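You operate a simulated robot arm through the tools that you are given. There is no shell and no other tool. Be economical: measure what you need, move in short steps, check, and stop when the job is done.

You are at the controls of a simulated two-armed robot. One attempt, no reset.

TASK
Reset the breaker that has tripped in the white box.
Fine: push it off, then on, press the blue button, shut the door; leave the other breakers and the grey knob alone.

The check looks at the end state, three seconds after you hand in, the way a careful person would. Anything else that was tipped, shoved, dropped, spilled or broken makes it a failure.

THE ROBOT
Two 6-joint arms with two-finger parallel grippers on one trunk that stands fixed in place. Base frame: the origin is at the foot of the trunk, x ahead of it, y to its left, z up. Lengths are in m, angles in degrees, forces in N, time in s.
The left shoulder is at [0.06, 0.187, 0.772], the right one opposite. With the tool pointing down near the work surface each hand reaches from about 0.26 to 0.62 m from the base axis, measured 20 degrees to its own side. Payload 1.57 kg a hand.
Tool frame (each hand has its own): the origin (TCP) lies between the finger pads and is the grasp point; the fingertips stand 0.03 m ahead of it; z points along the fingers, y is the line along which they close. The gripper opens to 0.11 m. The fingers are 0.024 m wide and 0.012 m thick; the gripper's body (0.048 by 0.112 m) begins 0.078 m behind the TCP.
Orientation is that of the tool frame in the base frame, as [roll, pitch, yaw] about the fixed x, y, z axes, in that order (R = Rz(yaw) Ry(pitch) Rx(roll)). With the fingers straight down and closing along the base's y, the tool's x points along the base's -x, its y along +y and its z along -z.

THE INTERFACE
- The arms move only by the tool jog_arm. It takes "left_plan", "right_plan" or both (then of equal length, played together; a hand with none holds still); each is a list of rows, each an object (a shift or turn left out is 0, a gripper value left out holds the last) with "hand": the opening, from 0 (shut) to 1 (fully open); "dp": the shift along the tool's x, y, z in m, a list of three; "angular": the turn, a rotation vector about the tool's x, y, z in degrees, a list of three. In form: [{"hand": hand, "dp": [x, y, z], "angular": [wx, wy, wz]}, ...]. A call has 1 to 8 rows; each row is the pose to reach, as a shift and turn from the pose commanded when the call began, along the tool's axes at that moment. A row lasts 0.2 s, in which the tool goes at most 0.05 m and 8.6 degrees; a call with a longer step from one row to the next is refused whole, and so is a gripper value outside its range. Where a pose cannot be reached the arm comes as near as it can. A force on the tool above 50 N (or 10 N above the force at the start of the call, whichever is more), or a blocked arm, ends the call early, and 0.2 s more pass. Each finger travels about 0.153 m/s and halts on what it meets, pressing with about 36 N; the grip force reading is that of the motor and also rises with nothing between the fingers. The clock runs only during rows and for 0.2 s after the last one: add rows that repeat a pose to give the fingers time. It gives the time, the measured TCP pose, the force on the tool (base axes), the opening and the grip force at its end, in the units of the frame above (readings bear some noise), with the torque about the TCP (base axes, N m) and any sound that the robot's microphone picked up.
- Cameras (640 x 400 px; columns grow to the right, rows downward): "scene" is now at [0.0182, -0.0102, 1.3122]; the picture's right is [-0.11, -0.99, 0.00], its down [-0.75, 0.08, -0.66] and it looks along [0.65, -0.07, -0.75] (base axes); focal length 327 px, centre (320, 200). "left" rides on the left gripper at [0.07, -0.016, -0.141] in its tool frame; the picture's right is [0.23, 0.97, 0.00], its down [-0.86, 0.20, -0.48] and it looks along [-0.47, 0.11, 0.88] (tool axes); focal length 222 px, centre (320, 200). "right" rides on the right gripper at [0.07, 0.016, -0.141] in its tool frame; the picture's right is [-0.23, 0.97, 0.00], its down [-0.86, -0.20, -0.48] and it looks along [-0.47, -0.11, 0.88] (tool axes); focal length 222 px, centre (320, 200). There is no depth. A picture from a camera that has moved, and an enlarged one, comes with that camera's place and axes in the base frame and with its lens.
- camera(camera): a new picture of that camera. The clock stands still meanwhile.
- raise_lower(by): slides the trunk up (or, below 0, down) by that many m; the arms and the scene camera ride with it, the base frame stays. It gives what a move gives, with no picture.
- head_to(pan, tilt): turns the head with the scene camera to pan (to the left, within 86 degrees either way) and tilt (down, from -29 to 69), counted from straight ahead of the robot. It gives what a move gives.
- zoom(camera, box): a new picture of the part [left, top, right, bottom] of that camera's present view, enlarged. The clock stands still meanwhile.
- hand_in(): hands the job in; it is judged then, once.

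Go step by step. Nothing tells you positions but the pictures and the camera data: compare them with the known pose of the tool, close in by small moves and look again before you grip or let go. The budget is 120 turns and 78 pictures, counting those below and the enlarged ones. Unless the task says otherwise, let go and move clear before handing in, and close with one line.

The tools are called after "Call:" as name(argument=value, ...) on one line, values as JSON. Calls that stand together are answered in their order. jog_arm: Moves the arms, as the interface text tells. Its arguments: {"type":"object","properties":{"left_plan":{"type":"array"},"right_plan":{"type":"array"}},"required":[]} The other tools are called the same way: raise_lower (by) slides the trunk up or down; head_to (pan, tilt) turns the head that bears the scene camera; camera (camera) takes a picture; zoom (camera, box) takes an enlarged picture of a part of a camera's view; hand_in () hands the job in.

At the start:

```text
time: 0.0
left_ee_pos: [0.3952, 0.0897, 0.8325]
left_tool_rot: [-180.0, -0.1, 180.0]
left_wrist_force: [0.1, -0.2, -0.2]
left_torque: [0.02, 0.03, -0.03]
left_finger_gap: 0.1101
left_grasp_force: 0.0
right_ee_pos: [0.4461, -0.2232, 0.8805]
right_tool_rot: [-180.0, 0.0, -179.9]
right_wrist_force: [0.0, 0.6, 0.0]
right_torque: [0.02, 0.01, -0.02]
right_finger_gap: 0.11
right_grasp_force: 0.0
trunk travel left (down, up): [-0.4, 0.59]
head pan, tilt: [-6.5, 49.0]
```

scene: 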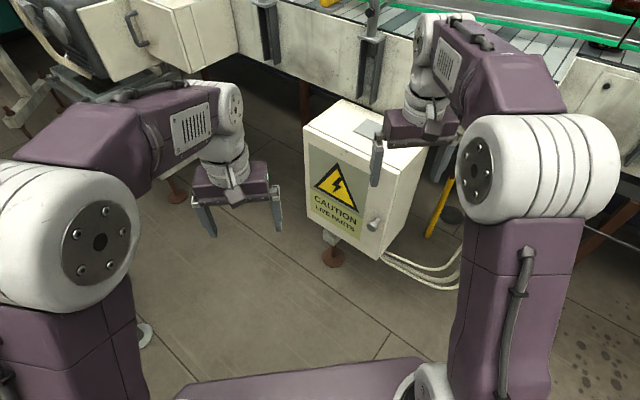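
right: 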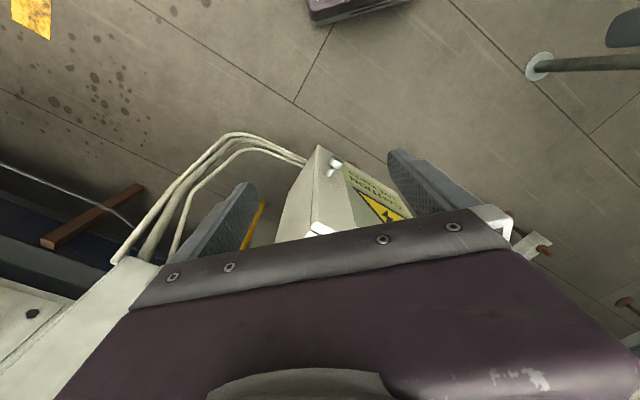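
left: 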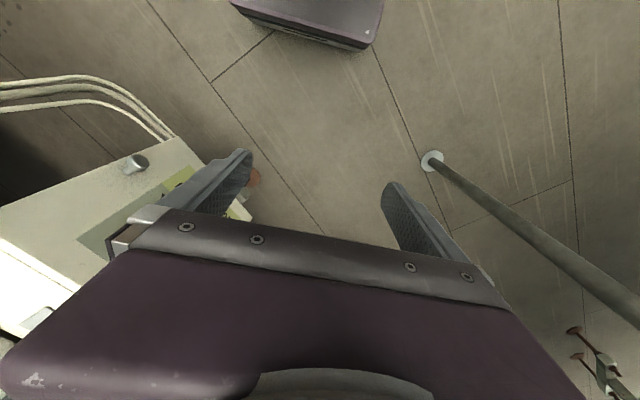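

I see a white box with a closed door facing the robot, its knob at the right-hand side. I'll take an enlarged look at it first.

Call:
zoom(camera="scene", box=[280, 80, 460, 280])

Call:
zoom(camera="right", box=[220, 120, 480, 270])

```text
2.00 times, centred on (370, 180) of scene
camera zoom: at [0.0182, -0.0102, 1.3122], right [-0.11, -0.99, 0.0], down [-0.75, 0.08, -0.66], along [0.65, -0.07, -0.75], focal length 654 px, centre (220, 240)
```

zoom: 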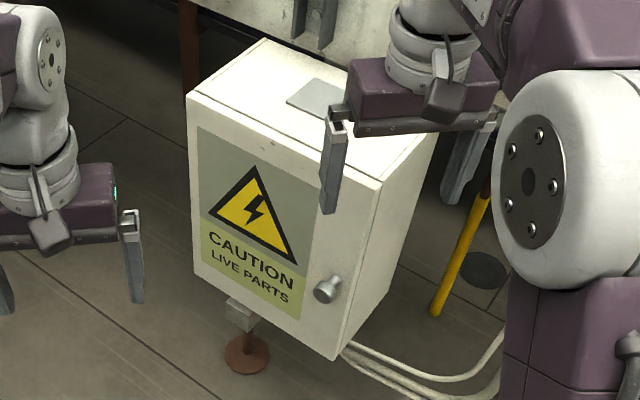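

```text
2.46 times, centred on (350, 195) of right
camera zoom: at [0.3753, -0.2077, 1.0217], right [0.23, 0.97, 0.0], down [0.86, -0.2, 0.48], along [0.47, -0.11, -0.88], focal length 547 px, centre (246, 212)
```

zoom: 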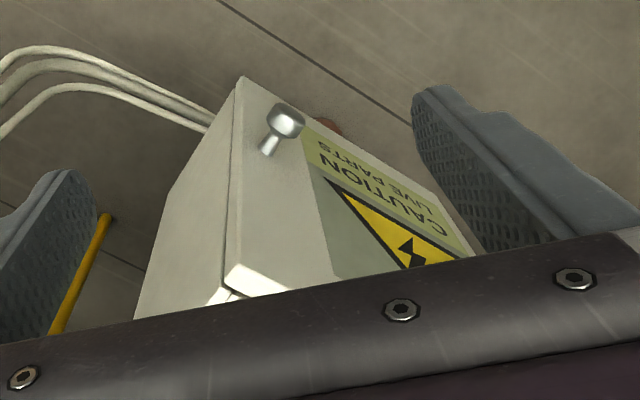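

The box front faces about 45° to its left (towards my left arm). Its right edge is near (0.57,-0.27), the left hinge edge near (0.79,-0.05), z runs 0.34–0.75, and the knob is near (0.56,-0.22,0.54). I'll pull the right arm back and start turning the left tool horizontal.

Call:
jog_arm(right_plan=[{"dp": [0.03, -0.02, 0]}, {"dp": [0.06, -0.04, 0]}, {"dp": [0.09, -0.06, 0]}, {"dp": [0.12, -0.08, 0]}, {"dp": [0.14, -0.1, 0]}, {"dp": [0.14, -0.1, 0]}, {"dp": [0.14, -0.1, 0]}, {"dp": [0.14, -0.1, 0]}], left_plan=[{"angular": [0, -8.5, 0], "dp": [-0.01, 0, 0]}, {"angular": [0, -17, 0], "dp": [-0.02, 0, 0]}, {"angular": [0, -25.5, 0], "dp": [-0.03, 0, 0]}, {"angular": [0, -34, 0], "dp": [-0.04, 0, 0]}, {"angular": [0, -42.5, 0], "dp": [-0.05, 0, 0]}, {"angular": [0, -51, 0], "dp": [-0.06, 0, 0]}, {"angular": [0, -59.5, 0], "dp": [-0.07, 0, 0]}, {"angular": [0, -68, 0], "dp": [-0.08, 0, 0]}])

```text
time: 1.8
left_ee_pos: [0.4752, 0.089, 0.8319]
left_tool_rot: [-180.0, 68.1, -179.9]
left_wrist_force: [-0.7, -0.5, -0.6]
left_torque: [-0.02, -0.01, -0.03]
left_finger_gap: 0.1099
left_grasp_force: 0.1
right_ee_pos: [0.3077, -0.3223, 0.8803]
right_tool_rot: [180.0, 0.0, 180.0]
right_wrist_force: [-0.9, -0.3, -0.9]
right_torque: [0.0, 0.0, 0.01]
right_finger_gap: 0.1098
right_grasp_force: 0.0
trunk travel left (down, up): [-0.4, 0.59]
head pan, tilt: [-6.5, 49.0]
```

Both arms obeyed. I'll finish turning the left tool so it points at the box face.

Call:
jog_arm(left_plan=[{"angular": [7.4, -3.47, 1.43]}, {"angular": [14.8, -6.93, 2.87]}, {"angular": [22.2, -10.4, 4.3]}, {"angular": [29.6, -13.87, 5.73]}, {"angular": [37.0, -17.3, 7.17]}, {"angular": [44.4, -20.8, 8.6]}])

Call:
raise_lower(by=-0.2)

Call:
camera(camera="scene")

Call:
camera(camera="left")

```text
time: 3.2
left_ee_pos: [0.3857, -0.1332, 0.8918]
left_tool_rot: [129.1, 85.9, 91.6]
left_wrist_force: [-0.2, 0.2, 0.6]
left_torque: [-0.01, -0.02, -0.01]
left_finger_gap: 0.1097
left_grasp_force: 0.0
left hand out of reach, approached as far as the arm can: row 1, 2, 3, 4, 5, 6
right_ee_pos: [0.3069, -0.3237, 0.8801]
right_tool_rot: [180.0, 0.0, 180.0]
right_wrist_force: [-0.9, 0.5, -0.3]
right_torque: [0.05, -0.01, 0.0]
right_finger_gap: 0.1104
right_grasp_force: 0.0
trunk travel left (down, up): [-0.4, 0.59]
head pan, tilt: [-6.5, 49.0]
```

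```text
time: 5.4
left_ee_pos: [0.3855, -0.1319, 0.691]
left_tool_rot: [129.7, 85.9, 92.4]
left_wrist_force: [0.7, 0.1, 0.0]
left_torque: [0.0, -0.03, -0.01]
left_finger_gap: 0.1101
left_grasp_force: 0.1
right_ee_pos: [0.3074, -0.322, 0.6814]
right_tool_rot: [-180.0, 0.0, 180.0]
right_wrist_force: [-0.3, 0.3, 0.1]
right_torque: [0.0, 0.03, -0.02]
right_finger_gap: 0.11
right_grasp_force: 0.1
trunk travel left (down, up): [-0.2, 0.79]
head pan, tilt: [-6.5, 49.0]
```

```text
72 pictures are left
camera scene: at [0.0181, -0.0102, 1.1122], right [-0.11, -0.99, 0.0], down [-0.75, 0.08, -0.66], along [0.65, -0.07, -0.75], focal length 327 px, centre (320, 200)
```

scene: 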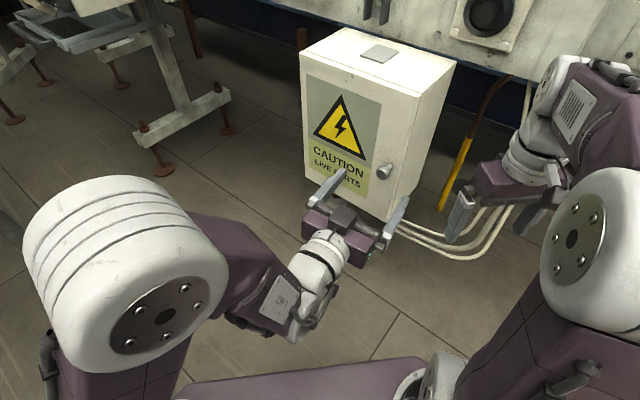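

```text
71 pictures are left
camera left: at [0.2629, -0.0548, 0.6294], right [0.59, 0.79, -0.17], down [-0.26, 0.39, 0.89], along [0.77, -0.48, 0.43], focal length 222 px, centre (320, 200)
```

left: 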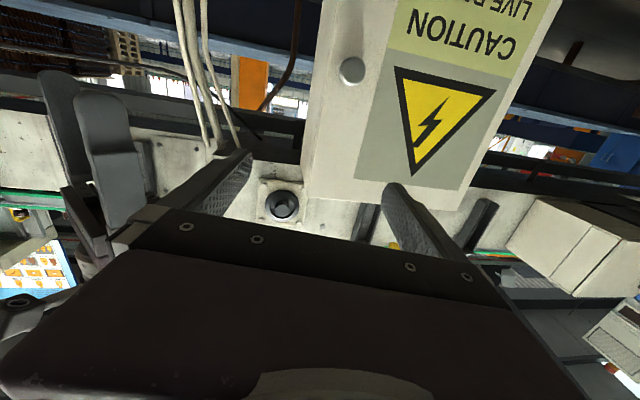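

The knob now triangulates to about (0.53,-0.21,0.60). I'll zoom to pin down the face geometry.

Call:
zoom(camera="scene", box=[280, 20, 480, 220])

Call:
zoom(camera="left", box=[260, 0, 580, 200])

```text
2.00 times, centred on (380, 120) of scene
camera zoom: at [0.0181, -0.0102, 1.1122], right [-0.11, -0.99, 0.0], down [-0.75, 0.08, -0.66], along [0.65, -0.07, -0.75], focal length 654 px, centre (200, 360)
```

zoom: 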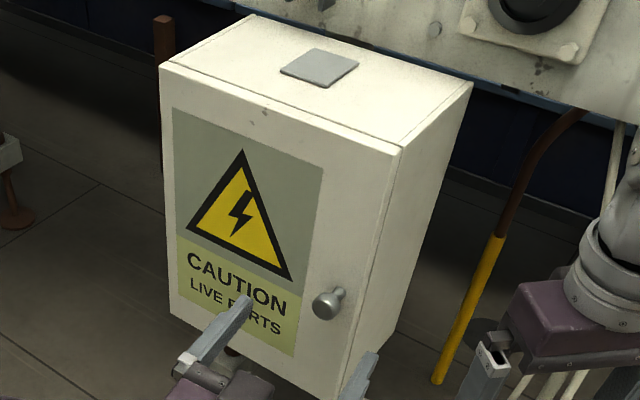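

```text
2.00 times, centred on (420, 100) of left
camera zoom: at [0.2629, -0.0548, 0.6294], right [0.59, 0.79, -0.17], down [-0.26, 0.39, 0.89], along [0.77, -0.48, 0.43], focal length 444 px, centre (120, 400)
```

zoom: 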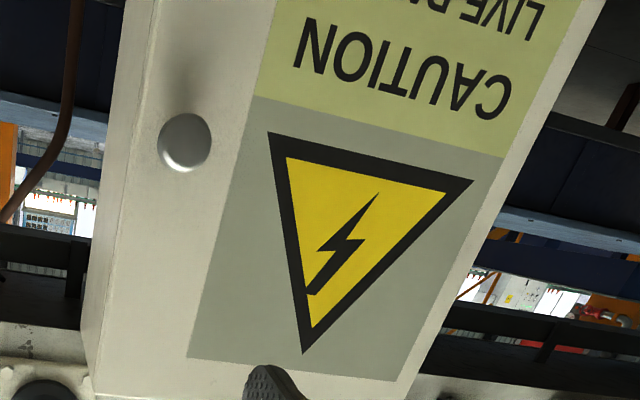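

The geometry is refined: right edge at (0.537,-0.254), left edge at (0.737,-0.047), box z 0.40–0.784, and the knob axis at z≈0.595, sticking out about 0.04. Next I go to a pre-grasp pose.

Call:
jog_arm(left_plan=[{"dp": [0.024, 0.007, 0.023], "angular": [1.7, -0.7, -0.75], "hand": 0.8}, {"dp": [0.047, 0.014, 0.046], "angular": [3.4, -1.4, -1.5], "hand": 0.6}, {"dp": [0.07, 0.021, 0.069], "angular": [5, -2.1, -2.25]}, {"dp": [0.0935, 0.027, 0.0925], "angular": [6.7, -2.8, -3.0]}, {"dp": [0.0935, 0.027, 0.0925], "angular": [6.7, -2.8, -3.0]}])

Call:
camera(camera="scene")

Call:
camera(camera="left")

```text
time: 6.6
left_ee_pos: [0.4227, -0.231, 0.6265]
left_tool_rot: [108.2, 86.7, 67.9]
left_wrist_force: [0.7, 0.5, -0.1]
left_torque: [0.05, 0.03, 0.0]
left_finger_gap: 0.0659
left_grasp_force: 0.2
left hand out of reach, approached as far as the arm can: row 1, 2, 3, 4, 5
right_ee_pos: [0.3072, -0.3218, 0.6819]
right_tool_rot: [-180.0, 0.1, 180.0]
right_wrist_force: [-0.5, 0.4, -0.2]
right_torque: [0.03, -0.03, 0.01]
right_finger_gap: 0.1099
right_grasp_force: 0.1
trunk travel left (down, up): [-0.2, 0.79]
head pan, tilt: [-6.5, 49.0]
```

```text
68 pictures are left
camera scene: at [0.0182, -0.0103, 1.1122], right [-0.11, -0.99, 0.0], down [-0.75, 0.08, -0.66], along [0.65, -0.07, -0.75], focal length 327 px, centre (320, 200)
```

scene: 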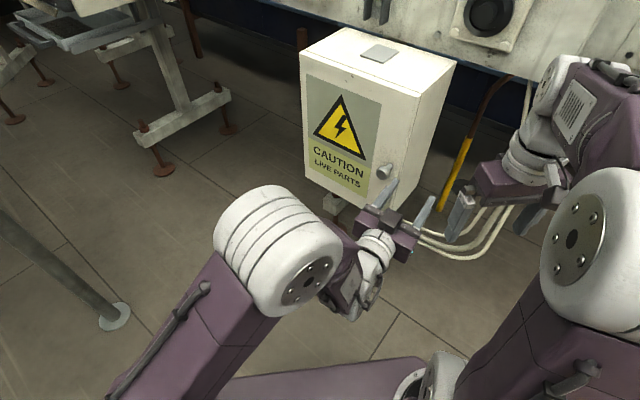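

```text
67 pictures are left
camera left: at [0.3052, -0.1477, 0.5609], right [0.63, 0.75, -0.17], down [-0.25, 0.42, 0.87], along [0.73, -0.51, 0.46], focal length 222 px, centre (320, 200)
```

left: 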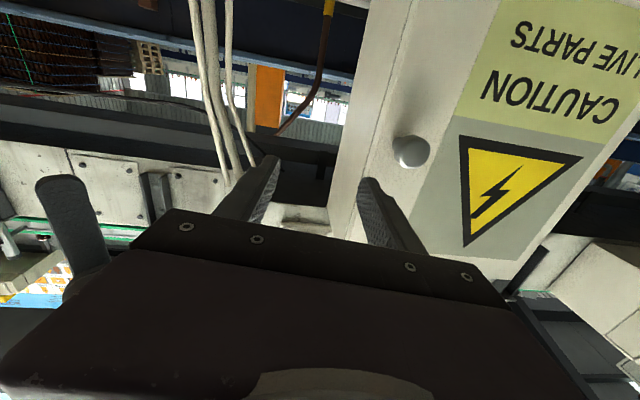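

The left arm appears to be too folded (the wrist is too close to the shoulder). Raising the trunk gives it room, so I'll do that and then re-aim.

Call:
raise_lower(by=0.35)

Call:
jog_arm(left_plan=[{"dp": [0, 0, -0.01]}])

```text
time: 10.0
left_ee_pos: [0.4225, -0.2301, 0.9768]
left_tool_rot: [108.2, 86.7, 67.9]
left_wrist_force: [-1.3, -0.7, 1.1]
left_torque: [0.01, -0.04, -0.01]
left_finger_gap: 0.0659
left_grasp_force: 0.1
right_ee_pos: [0.3059, -0.3229, 1.0309]
right_tool_rot: [180.0, 0.1, -180.0]
right_wrist_force: [0.0, 0.6, 0.3]
right_torque: [-0.02, 0.02, -0.01]
right_finger_gap: 0.1099
right_grasp_force: 0.1
trunk travel left (down, up): [-0.55, 0.44]
head pan, tilt: [-6.5, 49.0]
```

```text
time: 10.4
left_ee_pos: [0.4156, -0.2242, 0.977]
left_tool_rot: [107.1, 86.5, 66.9]
left_wrist_force: [-0.2, -0.4, -0.5]
left_torque: [-0.01, 0.0, 0.0]
left_finger_gap: 0.0664
left_grasp_force: 0.0
right_ee_pos: [0.3064, -0.3218, 1.0313]
right_tool_rot: [-179.9, 0.0, 180.0]
right_wrist_force: [-0.1, -0.4, -0.4]
right_torque: [-0.01, -0.02, 0.0]
right_finger_gap: 0.1101
right_grasp_force: 0.0
trunk travel left (down, up): [-0.55, 0.44]
head pan, tilt: [-6.5, 49.0]
```

The arm now responds as commanded. Now down to the pre-grasp pose in front of the knob.

Call:
jog_arm(left_plan=[{"dp": [0.048, 0.008, 0.001], "angular": [0.5, -0.1, -0.4], "hand": 0.6}, {"dp": [0.096, 0.016, 0.003], "angular": [1, -0.3, -0.8]}, {"dp": [0.144, 0.024, 0.004], "angular": [1.4, -0.4, -1.2]}, {"dp": [0.192, 0.032, 0.005], "angular": [1.9, -0.5, -1.6]}, {"dp": [0.24, 0.04, 0.007], "angular": [2.4, -0.7, -2]}, {"dp": [0.288, 0.048, 0.008], "angular": [2.9, -0.8, -2.5]}, {"dp": [0.336, 0.056, 0.009], "angular": [3.4, -1, -2.9]}, {"dp": [0.384, 0.065, 0.011], "angular": [3.8, -1.1, -3.3]}])

Call:
camera(camera="scene")

Call:
camera(camera="left")

```text
time: 12.1
left_ee_pos: [0.5287, -0.2199, 0.6621]
left_tool_rot: [-8.1, 86.0, -40.1]
left_wrist_force: [-63.6, 38.8, 14.2]
left_torque: [-0.09, 0.57, 2.32]
left_finger_gap: 0.065
left_grasp_force: 0.0
left hand out of reach, approached as far as the arm can: row 1, 2, 3, 4, 5, 6, 7, 8
right_ee_pos: [0.3053, -0.3225, 1.032]
right_tool_rot: [180.0, 0.0, -179.9]
right_wrist_force: [2.1, -1.4, -0.1]
right_torque: [0.14, 0.16, 0.03]
right_finger_gap: 0.1098
right_grasp_force: 0.1
trunk travel left (down, up): [-0.55, 0.44]
head pan, tilt: [-6.5, 49.0]
stopped in row 8 (left hand): the force on the tool passed its limit at 189 N (the readings are from after the stop); the commanded pose is now the measured one
```

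```text
66 pictures are left
camera scene: at [0.0152, -0.0088, 1.4625], right [-0.11, -0.99, 0.0], down [-0.75, 0.08, -0.66], along [0.65, -0.07, -0.75], focal length 327 px, centre (320, 200)
```

scene: 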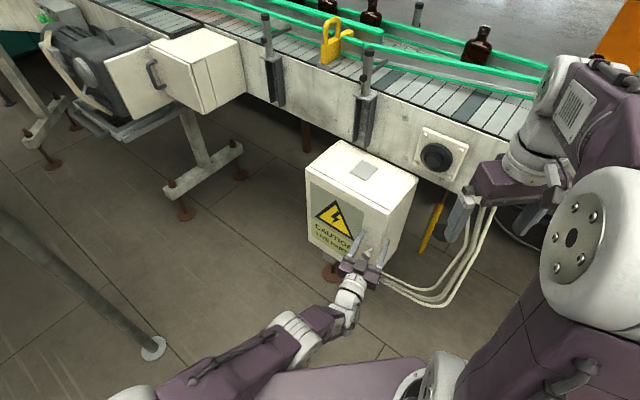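

```text
65 pictures are left
camera left: at [0.4019, -0.1611, 0.5857], right [0.53, 0.82, -0.24], down [-0.35, 0.46, 0.82], along [0.78, -0.35, 0.53], focal length 222 px, centre (320, 200)
```

left: 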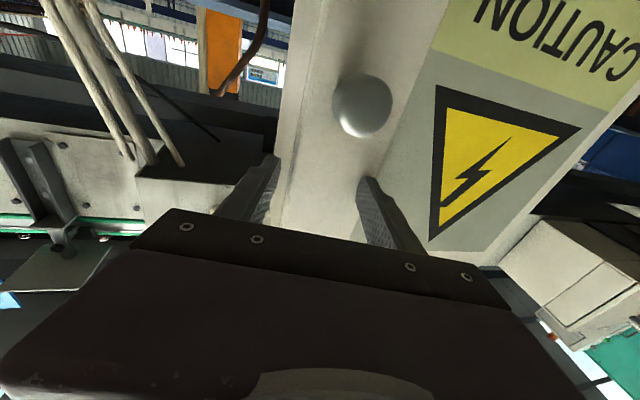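

The left hand strayed off the commanded path and bumped the door; nothing else looks disturbed. This orientation suits the left arm badly, so I'll back it off gently and use the right arm with its fingers pointing down for the knob.

Call:
jog_arm(left_plan=[{"dp": [0, 0, -0.02]}, {"dp": [0, 0, -0.04]}, {"dp": [0, 0, -0.06]}])

```text
time: 13.1
left_ee_pos: [0.5185, -0.1874, 0.6488]
left_tool_rot: [-2.8, 84.7, -30.6]
left_wrist_force: [-19.6, -19.0, -1.6]
left_torque: [0.06, 0.33, -1.23]
left_finger_gap: 0.0897
left_grasp_force: 13.6
left hand out of reach, approached as far as the arm can: row 1, 2, 3
right_ee_pos: [0.3068, -0.3242, 1.0302]
right_tool_rot: [179.8, 0.1, -179.9]
right_wrist_force: [0.2, 0.2, -0.1]
right_torque: [0.05, 0.03, -0.02]
right_finger_gap: 0.11
right_grasp_force: 0.1
trunk travel left (down, up): [-0.55, 0.44]
head pan, tilt: [-6.5, 49.0]
stopped in row 3 (left hand): the arm was blocked; the commanded pose is now the measured one
```

The hand is snagged on something, so I'll look before moving again.

Call:
camera(camera="left")

Call:
zoom(camera="scene", box=[240, 140, 460, 360])

```text
64 pictures are left
camera left: at [0.3923, -0.1395, 0.5689], right [0.47, 0.85, -0.23], down [-0.4, 0.44, 0.81], along [0.79, -0.29, 0.55], focal length 222 px, centre (320, 200)
```

left: 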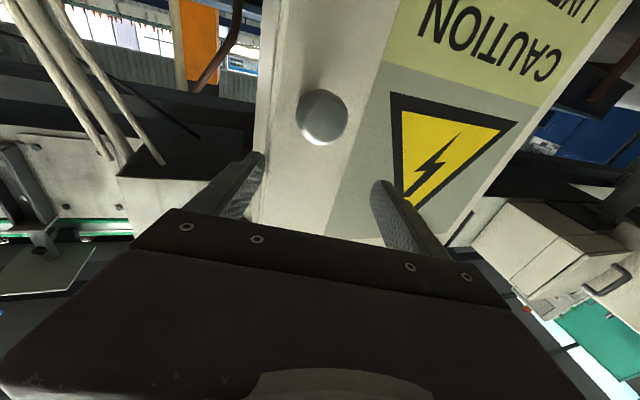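

```text
1.82 times, centred on (350, 250) of scene
camera zoom: at [0.0167, -0.0139, 1.462], right [-0.11, -0.99, 0.0], down [-0.75, 0.09, -0.66], along [0.65, -0.07, -0.75], focal length 595 px, centre (266, 109)
```

zoom: 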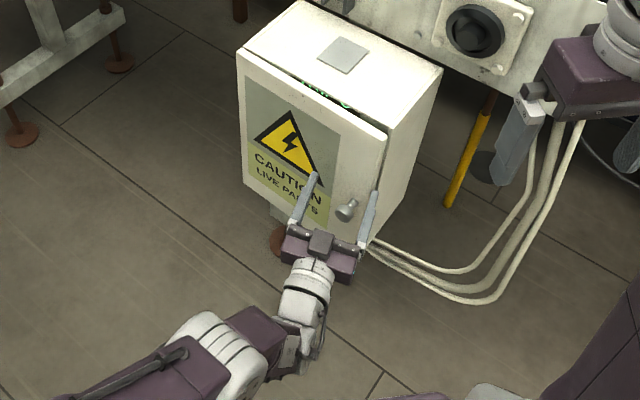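

The finger hooked the door's free edge and the door is already ajar. I'll take a closer look at the gap.

Call:
zoom(camera="scene", box=[310, 160, 410, 260])

Call:
camera(camera="right")

```text
4.00 times, centred on (360, 210) of scene
camera zoom: at [0.0167, -0.0139, 1.462], right [-0.11, -0.99, 0.0], down [-0.75, 0.09, -0.66], along [0.65, -0.07, -0.75], focal length 1308 px, centre (160, 160)
```

zoom: 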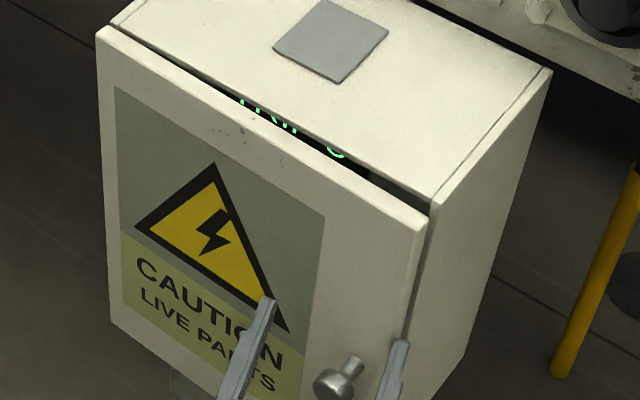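

```text
61 pictures are left
camera right: at [0.236, -0.3095, 1.1714], right [0.23, 0.97, 0.0], down [0.86, -0.2, 0.48], along [0.47, -0.11, -0.88], focal length 222 px, centre (320, 200)
```

right: 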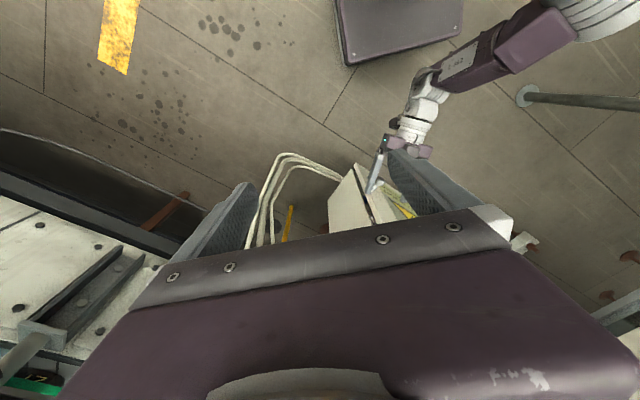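

The left fingers already straddle the knob sideways but sit about 5 cm too high. Lowering the trunk brings the hand straight down to knob height with no change of arm pose.

Call:
raise_lower(by=-0.05)

Call:
camera(camera="left")

Call:
zoom(camera="scene", box=[310, 130, 430, 250])

```text
time: 14.1
left_ee_pos: [0.5212, -0.185, 0.5994]
left_tool_rot: [-5.7, 84.8, -33.1]
left_wrist_force: [-1.0, -3.9, -1.8]
left_torque: [0.09, -0.01, -0.06]
left_finger_gap: 0.0687
left_grasp_force: 0.9
right_ee_pos: [0.3067, -0.3238, 0.9797]
right_tool_rot: [179.9, 0.0, 179.9]
right_wrist_force: [0.5, 0.1, 0.0]
right_torque: [0.0, -0.02, -0.02]
right_finger_gap: 0.1099
right_grasp_force: 0.1
trunk travel left (down, up): [-0.5, 0.49]
head pan, tilt: [-6.5, 49.0]
```

```text
60 pictures are left
camera left: at [0.3936, -0.1372, 0.519], right [0.47, 0.85, -0.24], down [-0.4, 0.44, 0.81], along [0.79, -0.28, 0.54], focal length 222 px, centre (320, 200)
```

left: 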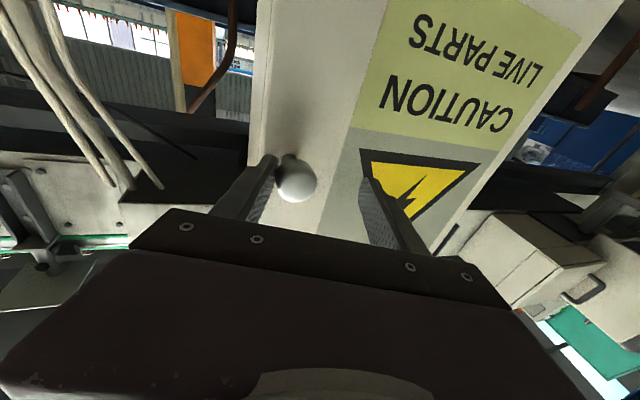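

```text
3.33 times, centred on (370, 190) of scene
camera zoom: at [0.0179, -0.011, 1.4119], right [-0.11, -0.99, 0.0], down [-0.75, 0.08, -0.66], along [0.65, -0.07, -0.75], focal length 1090 px, centre (153, 233)
```

zoom: 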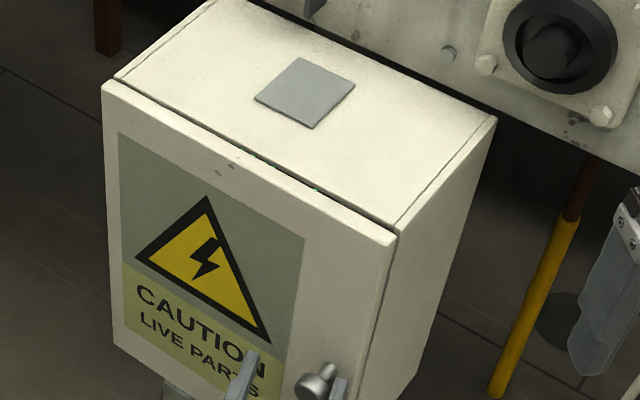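

The fingers are level with the knob, one on either side. I'll close on it.

Call:
jog_arm(left_plan=[{"hand": 0.3}, {"hand": 0.0}, {"hand": 0.0}, {"hand": 0.0}])

Call:
camera(camera="left")

```text
time: 14.6
left_ee_pos: [0.5125, -0.198, 0.6006]
left_tool_rot: [8.7, 84.7, -21.1]
left_wrist_force: [-55.9, -43.7, -12.0]
left_torque: [0.38, 0.37, -1.18]
left_finger_gap: 0.0305
left_grasp_force: 36.3
right_ee_pos: [0.3018, -0.3283, 0.981]
right_tool_rot: [179.5, 0.3, 180.0]
right_wrist_force: [0.5, -0.1, 0.0]
right_torque: [0.03, -0.03, 0.0]
right_finger_gap: 0.1102
right_grasp_force: 0.1
trunk travel left (down, up): [-0.5, 0.49]
head pan, tilt: [-6.5, 49.0]
stopped in row 2 (left hand): the force on the tool passed its limit at 60 N (the readings are from after the stop); the commanded pose is now the measured one
```

```text
58 pictures are left
camera left: at [0.387, -0.1443, 0.5195], right [0.5, 0.84, -0.21], down [-0.39, 0.44, 0.81], along [0.77, -0.32, 0.55], focal length 222 px, centre (320, 200)
```

left: 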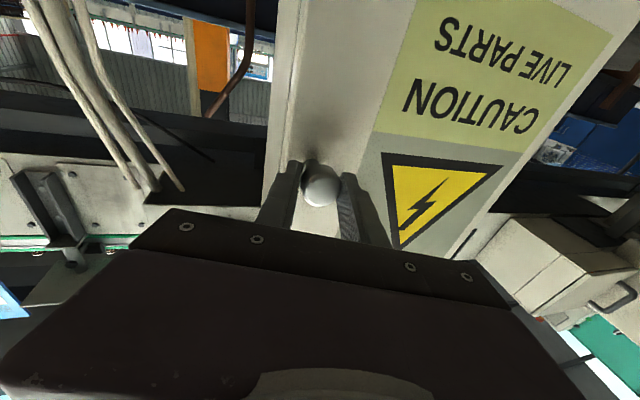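

The knob is gripped (gap 0.0305). Now a gentle pull along the door's opening direction.

Call:
jog_arm(left_plan=[{"dp": [-0.001, 0.003, -0.01]}, {"dp": [-0.002, 0.005, -0.02]}, {"dp": [-0.003, 0.008, -0.03]}, {"dp": [-0.003, 0.012, -0.04]}])

Call:
camera(camera="scene")

```text
time: 15.0
left_ee_pos: [0.5127, -0.1989, 0.5998]
left_tool_rot: [11.3, 84.4, -19.4]
left_wrist_force: [-48.4, -39.5, -8.8]
left_torque: [-0.21, -0.59, -1.29]
left_finger_gap: 0.0306
left_grasp_force: 40.0
left hand out of reach, approached as far as the arm can: row 1
right_ee_pos: [0.3075, -0.3212, 0.9811]
right_tool_rot: [179.9, 0.0, -179.6]
right_wrist_force: [-0.2, -0.4, 1.0]
right_torque: [0.02, -0.01, -0.02]
right_finger_gap: 0.1101
right_grasp_force: 0.1
trunk travel left (down, up): [-0.5, 0.49]
head pan, tilt: [-6.5, 49.0]
stopped in row 1 (left hand): the force on the tool passed its limit at 87 N (the readings are from after the stop); the commanded pose is now the measured one
```

```text
57 pictures are left
camera scene: at [0.0139, -0.0129, 1.4123], right [-0.11, -0.99, 0.0], down [-0.75, 0.09, -0.66], along [0.65, -0.07, -0.75], focal length 327 px, centre (320, 200)
```

scene: 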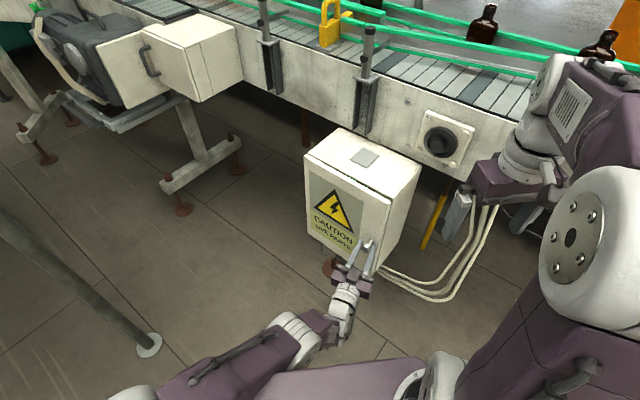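

The arm is loaded sideways against its own limits because a level tool is uncomfortable for it. I'll release, back off while tilting the tool to slant about 45° downward, and regrip that way.

Call:
jog_arm(left_plan=[{"hand": 0.7}, {"hand": 0.9}, {"dp": [-0.005, 0.005, -0.02], "angular": [0, 3, 0]}, {"dp": [-0.01, 0.01, -0.04], "angular": [0, 7, 0]}, {"dp": [-0.025, 0.02, -0.06], "angular": [0, 15, 0]}, {"dp": [-0.035, 0.025, -0.08], "angular": [0, 23, 0]}, {"dp": [-0.045, 0.025, -0.09], "angular": [0, 31, 0]}, {"dp": [-0.05, 0.025, -0.09], "angular": [0, 38, 0]}])

Call:
camera(camera="scene")

```text
time: 16.8
left_ee_pos: [0.4751, -0.1646, 0.6493]
left_tool_rot: [173.5, 57.6, 145.7]
left_wrist_force: [0.0, 0.4, -0.5]
left_torque: [0.02, 0.03, -0.01]
left_finger_gap: 0.099
left_grasp_force: 0.1
left hand out of reach, approached as far as the arm can: row 3, 4, 5, 6, 7, 8
right_ee_pos: [0.3085, -0.3199, 0.9805]
right_tool_rot: [-180.0, 0.0, -179.7]
right_wrist_force: [-0.2, -0.2, 0.8]
right_torque: [-0.01, -0.01, 0.02]
right_finger_gap: 0.1099
right_grasp_force: 0.1
trunk travel left (down, up): [-0.5, 0.49]
head pan, tilt: [-6.5, 49.0]
```

```text
56 pictures are left
camera scene: at [0.0179, -0.01, 1.4121], right [-0.11, -0.99, 0.0], down [-0.75, 0.08, -0.66], along [0.65, -0.07, -0.75], focal length 327 px, centre (320, 200)
```

scene: 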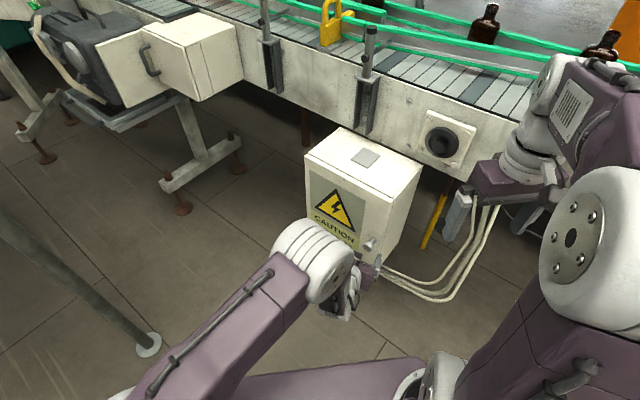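

The fold limit (wrist too near the shoulder) is what stops this arm. I'll raise the trunk by 0.2 m for room and set the slanted orientation up in the free space above.

Call:
raise_lower(by=0.2)

Call:
jog_arm(left_plan=[{"angular": [4.7, 5.7, 2.5], "hand": 0.8}, {"angular": [9.3, 11.5, 4.9], "hand": 0.6}, {"angular": [13.9, 17.2, 7.4], "hand": 0.6}, {"angular": [13.9, 17.2, 7.4]}])

```text
time: 18.9
left_ee_pos: [0.4761, -0.1647, 0.8492]
left_tool_rot: [173.6, 57.7, 145.6]
left_wrist_force: [0.1, 0.1, 0.7]
left_torque: [0.01, 0.01, -0.01]
left_finger_gap: 0.0989
left_grasp_force: 0.1
right_ee_pos: [0.3091, -0.3198, 1.1811]
right_tool_rot: [180.0, -0.2, -179.7]
right_wrist_force: [-0.3, 0.0, -0.1]
right_torque: [-0.02, 0.0, -0.02]
right_finger_gap: 0.1102
right_grasp_force: 0.1
trunk travel left (down, up): [-0.7, 0.29]
head pan, tilt: [-6.5, 49.0]
```

```text
time: 19.9
left_ee_pos: [0.4219, -0.1849, 0.8381]
left_tool_rot: [175.0, 35.5, 137.2]
left_wrist_force: [0.6, 0.2, -0.1]
left_torque: [-0.02, 0.02, -0.03]
left_finger_gap: 0.0661
left_grasp_force: 0.0
left hand out of reach, approached as far as the arm can: row 2, 3, 4
right_ee_pos: [0.3109, -0.3185, 1.1806]
right_tool_rot: [-180.0, 0.0, -179.7]
right_wrist_force: [0.3, 0.9, -0.3]
right_torque: [0.0, 0.03, 0.0]
right_finger_gap: 0.1102
right_grasp_force: 0.1
trunk travel left (down, up): [-0.7, 0.29]
head pan, tilt: [-6.5, 49.0]
```

Now descend to the pre-grasp pose at knob height, about 7 cm clear of the knob.

Call:
jog_arm(left_plan=[{"dp": [0.02, 0.006, 0.035], "angular": [0.8, -0.1, 1.1]}, {"dp": [0.04, 0.012, 0.07], "angular": [1.5, -0.2, 2.2]}, {"dp": [0.06, 0.018, 0.105], "angular": [2.3, -0.3, 3.2]}, {"dp": [0.08, 0.024, 0.14], "angular": [3.1, -0.4, 4.3]}, {"dp": [0.1, 0.03, 0.175], "angular": [3.8, -0.5, 5.4]}, {"dp": [0.1205, 0.036, 0.2104], "angular": [4.6, -0.6, 6.5]}, {"dp": [0.1205, 0.036, 0.2104], "angular": [4.6, -0.6, 6.5]}])

Call:
camera(camera="left")

Call:
camera(camera="scene")

```text
time: 21.5
left_ee_pos: [0.4004, -0.2298, 0.6408]
left_tool_rot: [-179.3, 42.1, 136.5]
left_wrist_force: [0.6, -0.6, -0.1]
left_torque: [0.03, 0.02, 0.01]
left_finger_gap: 0.0657
left_grasp_force: 0.1
left hand out of reach, approached as far as the arm can: row 1, 2, 3, 4, 5, 6, 7
right_ee_pos: [0.3085, -0.3211, 1.1812]
right_tool_rot: [180.0, -0.1, -179.7]
right_wrist_force: [0.2, 0.2, 0.0]
right_torque: [-0.04, -0.03, -0.01]
right_finger_gap: 0.1103
right_grasp_force: 0.1
trunk travel left (down, up): [-0.7, 0.29]
head pan, tilt: [-6.5, 49.0]
```

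```text
55 pictures are left
camera left: at [0.283, -0.1392, 0.7013], right [0.55, 0.82, -0.16], down [0.37, -0.07, 0.93], along [0.75, -0.57, -0.34], focal length 222 px, centre (320, 200)
```

left: 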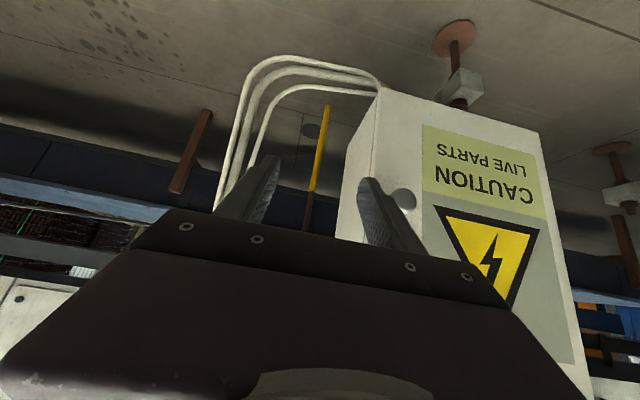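

```text
54 pictures are left
camera scene: at [0.0183, -0.0102, 1.6122], right [-0.11, -0.99, 0.0], down [-0.75, 0.08, -0.66], along [0.65, -0.07, -0.75], focal length 327 px, centre (320, 200)
```

scene: 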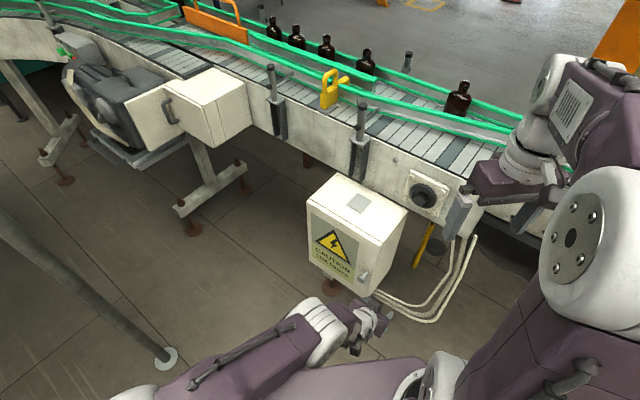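

The left arm seems stuck in an awkward joint branch. I'll bring it back to a natural fingers-down pose on its own side, and use the right arm for the knob.

Call:
jog_arm(left_plan=[{"dp": [-0.005, 0.022, -0.037], "angular": [0, 5, 0]}, {"dp": [-0.01, 0.045, -0.075], "angular": [0, 10, 0]}, {"dp": [-0.015, 0.068, -0.112], "angular": [0, 15, 0]}, {"dp": [-0.02, 0.09, -0.15], "angular": [0, 21, 0]}, {"dp": [-0.025, 0.113, -0.187], "angular": [0, 26, 0]}, {"dp": [-0.03, 0.136, -0.225], "angular": [0, 31, 0]}, {"dp": [-0.035, 0.158, -0.262], "angular": [0, 36, 0]}, {"dp": [-0.04, 0.181, -0.3], "angular": [0, 42, 0]}])

```text
time: 23.3
left_ee_pos: [0.3648, 0.0337, 0.8645]
left_tool_rot: [-176.5, 2.7, 135.4]
left_wrist_force: [-0.1, -0.5, -0.2]
left_torque: [0.03, -0.03, -0.01]
left_finger_gap: 0.0659
left_grasp_force: 0.0
left hand out of reach, approached as far as the arm can: row 1, 2, 3, 4, 5, 7, 8
right_ee_pos: [0.3066, -0.3211, 1.1821]
right_tool_rot: [179.9, 0.1, -179.6]
right_wrist_force: [0.2, 0.0, 0.0]
right_torque: [0.02, -0.04, 0.0]
right_finger_gap: 0.11
right_grasp_force: 0.1
trunk travel left (down, up): [-0.7, 0.29]
head pan, tilt: [-6.5, 49.0]
```

Turning the left hand back to its home yaw and lifting it.

Call:
jog_arm(left_plan=[{"dp": [0.003, 0.012, -0.039], "angular": [0, 0, -7.4]}, {"dp": [0.007, 0.024, -0.078], "angular": [0, 0, -14.8]}, {"dp": [0.01, 0.036, -0.117], "angular": [0, 0, -22.3]}, {"dp": [0.014, 0.048, -0.156], "angular": [0, 0, -29.7]}, {"dp": [0.017, 0.06, -0.195], "angular": [0, 0, -37.1]}, {"dp": [0.021, 0.072, -0.235], "angular": [0, 0, -44.6]}, {"dp": [0.021, 0.072, -0.235], "angular": [0, 0, -44.6]}])

Call:
camera(camera="scene")

```text
time: 24.9
left_ee_pos: [0.3921, 0.1213, 1.0626]
left_tool_rot: [-167.8, 1.0, -179.7]
left_wrist_force: [0.5, 0.1, 0.4]
left_torque: [0.05, -0.01, 0.0]
left_finger_gap: 0.0661
left_grasp_force: 0.2
left hand out of reach, approached as far as the arm can: row 1, 2, 3, 4, 5, 6, 7
right_ee_pos: [0.3101, -0.3211, 1.1806]
right_tool_rot: [-180.0, -0.1, -179.7]
right_wrist_force: [0.1, -0.9, -0.4]
right_torque: [-0.02, -0.03, 0.0]
right_finger_gap: 0.1103
right_grasp_force: 0.0
trunk travel left (down, up): [-0.7, 0.29]
head pan, tilt: [-6.5, 49.0]
```

```text
53 pictures are left
camera scene: at [0.0185, -0.0103, 1.6122], right [-0.11, -0.99, 0.0], down [-0.75, 0.08, -0.66], along [0.65, -0.07, -0.75], focal length 327 px, centre (320, 200)
```

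scene: 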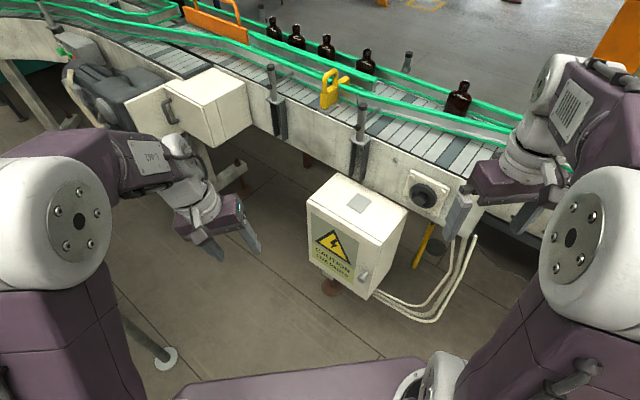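

The left arm is back in its elbow-up branch. I'll lower the trunk to its first height, straighten the left roll, and bring the right hand round fingers-down, yawed 44°, near the knob.

Call:
raise_lower(by=-0.3)

Call:
jog_arm(right_plan=[{"dp": [-0.015, 0.025, 0.013], "angular": [0, 0, 7.3], "hand": 0.7}, {"dp": [-0.03, 0.05, 0.027], "angular": [0, 0, 14.7]}, {"dp": [-0.045, 0.075, 0.04], "angular": [0, 0, 22]}, {"dp": [-0.06, 0.1, 0.053], "angular": [0, 0, 29.3]}, {"dp": [-0.075, 0.125, 0.067], "angular": [0, 0, 36.7]}, {"dp": [-0.09, 0.15, 0.08], "angular": [0, 0, 44]}], left_plan=[{"dp": [0, 0.01, -0.01], "angular": [4, 0, 0]}, {"dp": [0, 0.03, -0.03], "angular": [8, 0, 0]}, {"dp": [0, 0.05, -0.05], "angular": [12, 0, 0]}, {"dp": [0, 0.07, -0.07], "angular": [12, 0, 0]}, {"dp": [0, 0.07, -0.07], "angular": [12, 0, 0]}, {"dp": [0, 0.07, -0.07], "angular": [12, 0, 0]}])

```text
time: 27.9
left_ee_pos: [0.3915, 0.1193, 0.7625]
left_tool_rot: [-167.8, 1.0, -179.8]
left_wrist_force: [0.6, 1.0, 0.5]
left_torque: [-0.01, 0.01, 0.01]
left_finger_gap: 0.0661
left_grasp_force: 0.0
right_ee_pos: [0.3102, -0.3202, 0.8809]
right_tool_rot: [180.0, 0.0, -179.6]
right_wrist_force: [0.1, 1.3, -0.8]
right_torque: [0.0, -0.02, 0.01]
right_finger_gap: 0.1097
right_grasp_force: 0.0
trunk travel left (down, up): [-0.4, 0.59]
head pan, tilt: [-6.5, 49.0]
```

```text
time: 29.3
left_ee_pos: [0.3751, 0.1723, 0.7629]
left_tool_rot: [-155.9, 1.3, -179.7]
left_wrist_force: [-0.8, -0.5, 0.1]
left_torque: [0.01, 0.02, 0.03]
left_finger_gap: 0.0659
left_grasp_force: 0.1
left hand out of reach, approached as far as the arm can: row 2, 3, 4, 5, 6
right_ee_pos: [0.3986, -0.1698, 0.8002]
right_tool_rot: [-179.9, -0.1, 136.2]
right_wrist_force: [0.3, 1.0, -0.1]
right_torque: [0.0, 0.01, 0.0]
right_finger_gap: 0.0769
right_grasp_force: 0.0
trunk travel left (down, up): [-0.4, 0.59]
head pan, tilt: [-6.5, 49.0]
```

The right hand follows exactly. I'll tilt it 25° toward the door and lower it to the pre-grasp point, undoing the left roll (wrong sign last time).

Call:
jog_arm(right_plan=[{"dp": [-0.01, 0.01, 0.035], "angular": [0, -4, 0]}, {"dp": [-0.02, 0.02, 0.07], "angular": [0, -8, 0]}, {"dp": [-0.03, 0.03, 0.105], "angular": [0, -12, 0]}, {"dp": [-0.04, 0.04, 0.14], "angular": [0, -16, 0]}, {"dp": [-0.05, 0.05, 0.17], "angular": [0, -20, 0]}, {"dp": [-0.058, 0.06, 0.2], "angular": [0, -25, 0]}], left_plan=[{"angular": [-6, 0, 0]}, {"angular": [-12, 0, 0]}, {"angular": [-18, 0, 0]}, {"angular": [-24, 0, 0]}, {"angular": [-24, 0, 0], "dp": [0, 0, -0.02]}, {"angular": [-24, 0, 0], "dp": [0, 0, -0.04]}])

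Call:
camera(camera="right")

Call:
camera(camera="scene")

```text
time: 30.7
left_ee_pos: [0.3746, 0.1719, 0.7614]
left_tool_rot: [-167.8, 1.0, -179.7]
left_wrist_force: [-0.9, -0.4, -0.3]
left_torque: [0.0, 0.0, 0.0]
left_finger_gap: 0.0658
left_grasp_force: 0.1
left hand out of reach, approached as far as the arm can: row 3, 4, 5, 6
right_ee_pos: [0.4806, -0.166, 0.6018]
right_tool_rot: [-180.0, 24.9, 136.4]
right_wrist_force: [0.1, 0.2, 0.8]
right_torque: [-0.01, 0.02, 0.01]
right_finger_gap: 0.0768
right_grasp_force: 0.1
trunk travel left (down, up): [-0.4, 0.59]
head pan, tilt: [-6.5, 49.0]
```

```text
52 pictures are left
camera right: at [0.4033, -0.07, 0.6996], right [0.82, 0.56, 0.1], down [0.28, -0.54, 0.79], along [0.5, -0.63, -0.6], focal length 222 px, centre (320, 200)
```

right: 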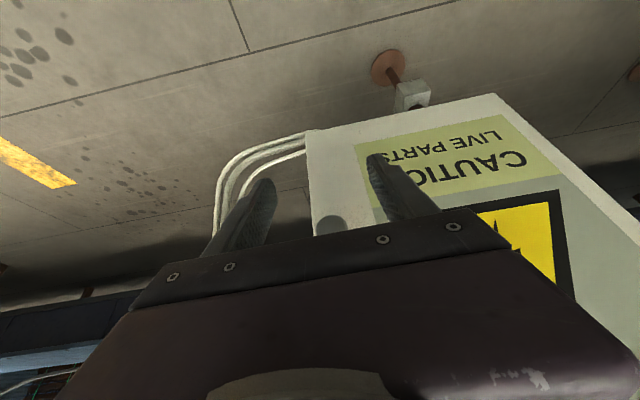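

```text
51 pictures are left
camera scene: at [0.0189, -0.0099, 1.3122], right [-0.11, -0.99, 0.0], down [-0.75, 0.08, -0.66], along [0.65, -0.07, -0.75], focal length 327 px, centre (320, 200)
```

scene: 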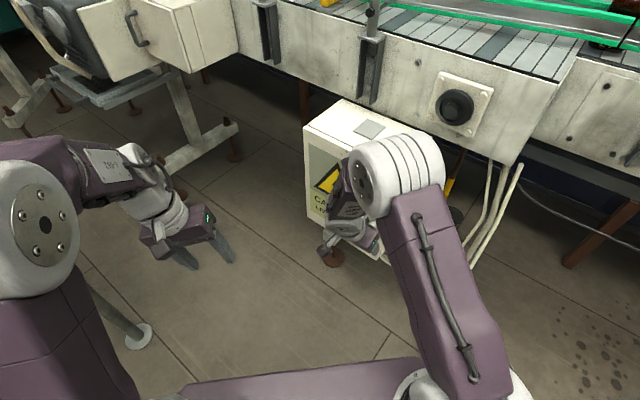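

The right hand is lined up with the knob. I'll advance 6 cm toward the door.

Call:
jog_arm(right_plan=[{"dp": [-0.014, 0, 0.008]}, {"dp": [-0.027, 0, 0.016]}, {"dp": [-0.04, 0, 0.023]}, {"dp": [-0.054, 0, 0.031]}])

Call:
camera(camera="right")

Call:
camera(camera="left")

```text
time: 31.7
left_ee_pos: [0.3753, 0.1715, 0.7616]
left_tool_rot: [-167.8, 1.0, -179.8]
left_wrist_force: [0.5, 0.0, -0.1]
left_torque: [0.02, -0.03, -0.03]
left_finger_gap: 0.0661
left_grasp_force: 0.0
right_ee_pos: [0.5272, -0.2098, 0.5952]
right_tool_rot: [180.0, 24.9, 136.3]
right_wrist_force: [0.0, -0.3, 0.0]
right_torque: [0.02, 0.01, -0.03]
right_finger_gap: 0.077
right_grasp_force: 0.1
trunk travel left (down, up): [-0.4, 0.59]
head pan, tilt: [-6.5, 49.0]
```

```text
50 pictures are left
camera right: at [0.4486, -0.114, 0.6941], right [0.82, 0.56, 0.1], down [0.28, -0.54, 0.79], along [0.5, -0.63, -0.6], focal length 222 px, centre (320, 200)
```

right: 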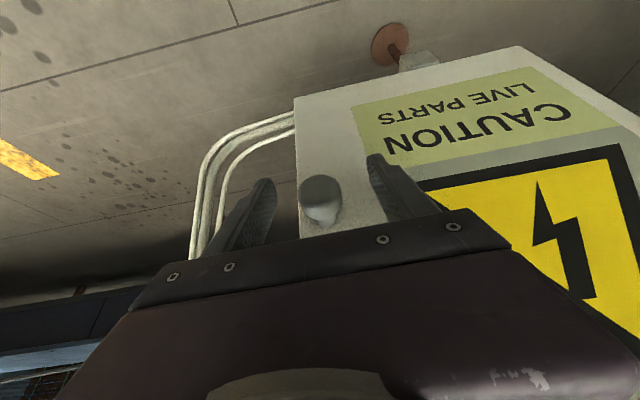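

```text
49 pictures are left
camera left: at [0.3015, 0.1856, 0.9039], right [-0.23, 0.95, -0.21], down [0.85, 0.3, 0.44], along [0.48, -0.08, -0.87], focal length 222 px, centre (320, 200)
```

left: 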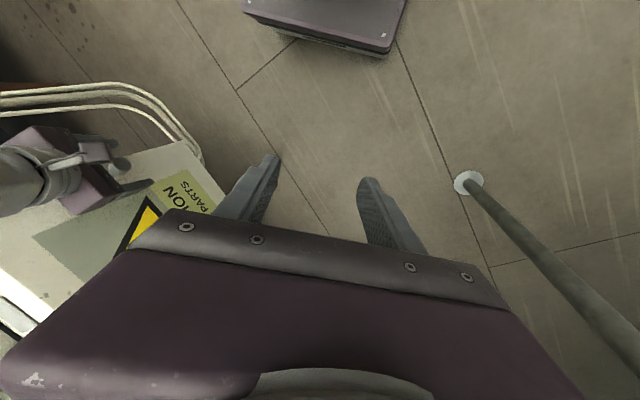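

The knob sits right between the pads, so I'll close on it.

Call:
jog_arm(right_plan=[{"hand": 0.4}, {"hand": 0.1}, {"hand": 0.1}])

```text
time: 32.5
left_ee_pos: [0.3743, 0.1717, 0.7607]
left_tool_rot: [-167.8, 1.0, -179.8]
left_wrist_force: [-0.1, 0.2, 0.7]
left_torque: [0.0, 0.04, 0.02]
left_finger_gap: 0.0657
left_grasp_force: 0.1
right_ee_pos: [0.526, -0.2092, 0.5961]
right_tool_rot: [-180.0, 24.9, 136.3]
right_wrist_force: [-0.2, -1.4, -1.0]
right_torque: [-0.15, -0.05, -0.11]
right_finger_gap: 0.0296
right_grasp_force: 39.5
trunk travel left (down, up): [-0.4, 0.59]
head pan, tilt: [-6.5, 49.0]
```

Gripped cleanly (gap 0.0296, low wrist force). Now I pull along the door arc through 20°.

Call:
jog_arm(right_plan=[{"dp": [0.0207, 0.0041, -0.0097], "angular": [2.1, 0, 4.5]}, {"dp": [0.041, 0.0104, -0.0191], "angular": [4.2, 0, 9.1]}, {"dp": [0.0606, 0.0187, -0.0282], "angular": [6.3, 0, 13.6]}, {"dp": [0.0795, 0.0289, -0.0371], "angular": [8.5, 0, 18.1]}])

Call:
camera(camera="scene")

```text
time: 33.5
left_ee_pos: [0.3748, 0.1725, 0.7612]
left_tool_rot: [-167.8, 1.1, -179.8]
left_wrist_force: [-0.1, 0.8, -0.1]
left_torque: [0.03, -0.02, 0.02]
left_finger_gap: 0.0658
left_grasp_force: 0.2
right_ee_pos: [0.484, -0.1272, 0.5965]
right_tool_rot: [-179.9, 24.9, 116.2]
right_wrist_force: [1.1, 0.5, -2.4]
right_torque: [-0.28, -0.42, -0.03]
right_finger_gap: 0.0299
right_grasp_force: 39.5
trunk travel left (down, up): [-0.4, 0.59]
head pan, tilt: [-6.5, 49.0]
```

```text
48 pictures are left
camera scene: at [0.0186, -0.0099, 1.3121], right [-0.11, -0.99, 0.0], down [-0.75, 0.08, -0.66], along [0.65, -0.07, -0.75], focal length 327 px, centre (320, 200)
```

scene: 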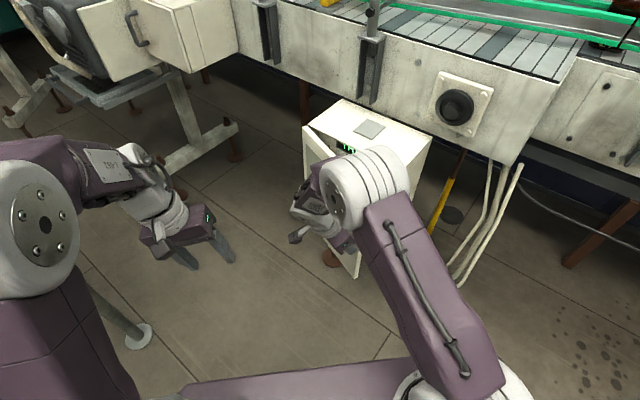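

The door follows and is about 20° open. I'll carry on to about 50°, moving the left hand out of the way.

Call:
jog_arm(right_plan=[{"dp": [0.0246, 0.0056, -0.0115], "angular": [2.5, 0, 5.4]}, {"dp": [0.0486, 0.014, -0.0227], "angular": [5.1, 0, 10.9]}, {"dp": [0.0717, 0.0251, -0.0334], "angular": [7.6, 0, 16.3]}, {"dp": [0.0935, 0.0389, -0.0436], "angular": [10.1, 0, 21.7]}, {"dp": [0.114, 0.055, -0.0532], "angular": [12.7, 0, 27.2]}], left_plan=[{"dp": [0, 0.03, -0.02]}, {"dp": [0, 0.06, -0.04]}, {"dp": [0, 0.09, -0.06]}, {"dp": [0, 0.12, -0.08]}, {"dp": [0, 0.15, -0.1]}])

Call:
camera(camera="scene")

```text
time: 34.7
left_ee_pos: [0.3585, 0.3052, 0.7559]
left_tool_rot: [-166.2, 2.7, -179.3]
left_wrist_force: [0.0, -0.3, 0.9]
left_torque: [0.0, -0.02, 0.0]
left_finger_gap: 0.0661
left_grasp_force: 0.1
left hand out of reach, approached as far as the arm can: row 1, 2, 3, 4, 5
right_ee_pos: [0.4777, 0.0099, 0.5958]
right_tool_rot: [-180.0, 25.1, 86.3]
right_wrist_force: [12.0, -1.1, 1.9]
right_torque: [-0.41, -0.32, 0.28]
right_finger_gap: 0.0298
right_grasp_force: 39.1
trunk travel left (down, up): [-0.4, 0.59]
head pan, tilt: [-6.5, 49.0]
```

```text
47 pictures are left
camera scene: at [0.0194, -0.0096, 1.3122], right [-0.11, -0.99, 0.0], down [-0.75, 0.08, -0.66], along [0.65, -0.07, -0.75], focal length 327 px, centre (320, 200)
```

scene: 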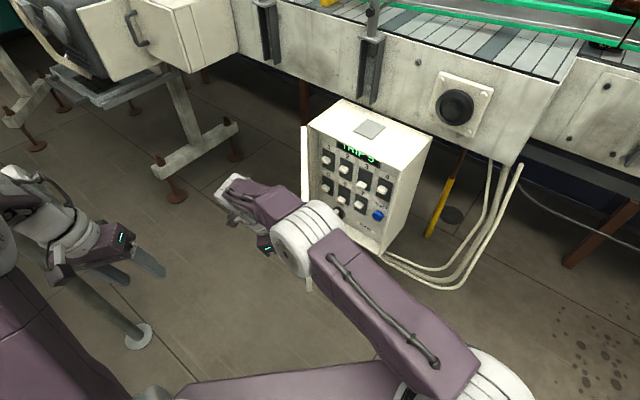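

The door is about 50° open and the panel inside shows. Zooming in on it.

Call:
zoom(camera="scene", box=[300, 110, 420, 250])

```text
2.86 times, centred on (360, 180) of scene
camera zoom: at [0.0194, -0.0096, 1.3122], right [-0.11, -0.99, 0.0], down [-0.75, 0.08, -0.66], along [0.65, -0.07, -0.75], focal length 934 px, centre (206, 257)
```

zoom: 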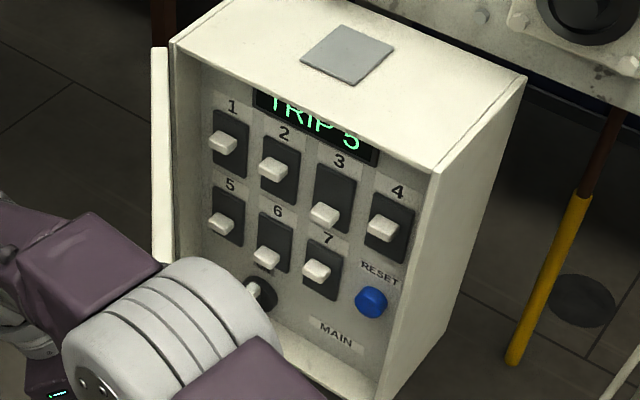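

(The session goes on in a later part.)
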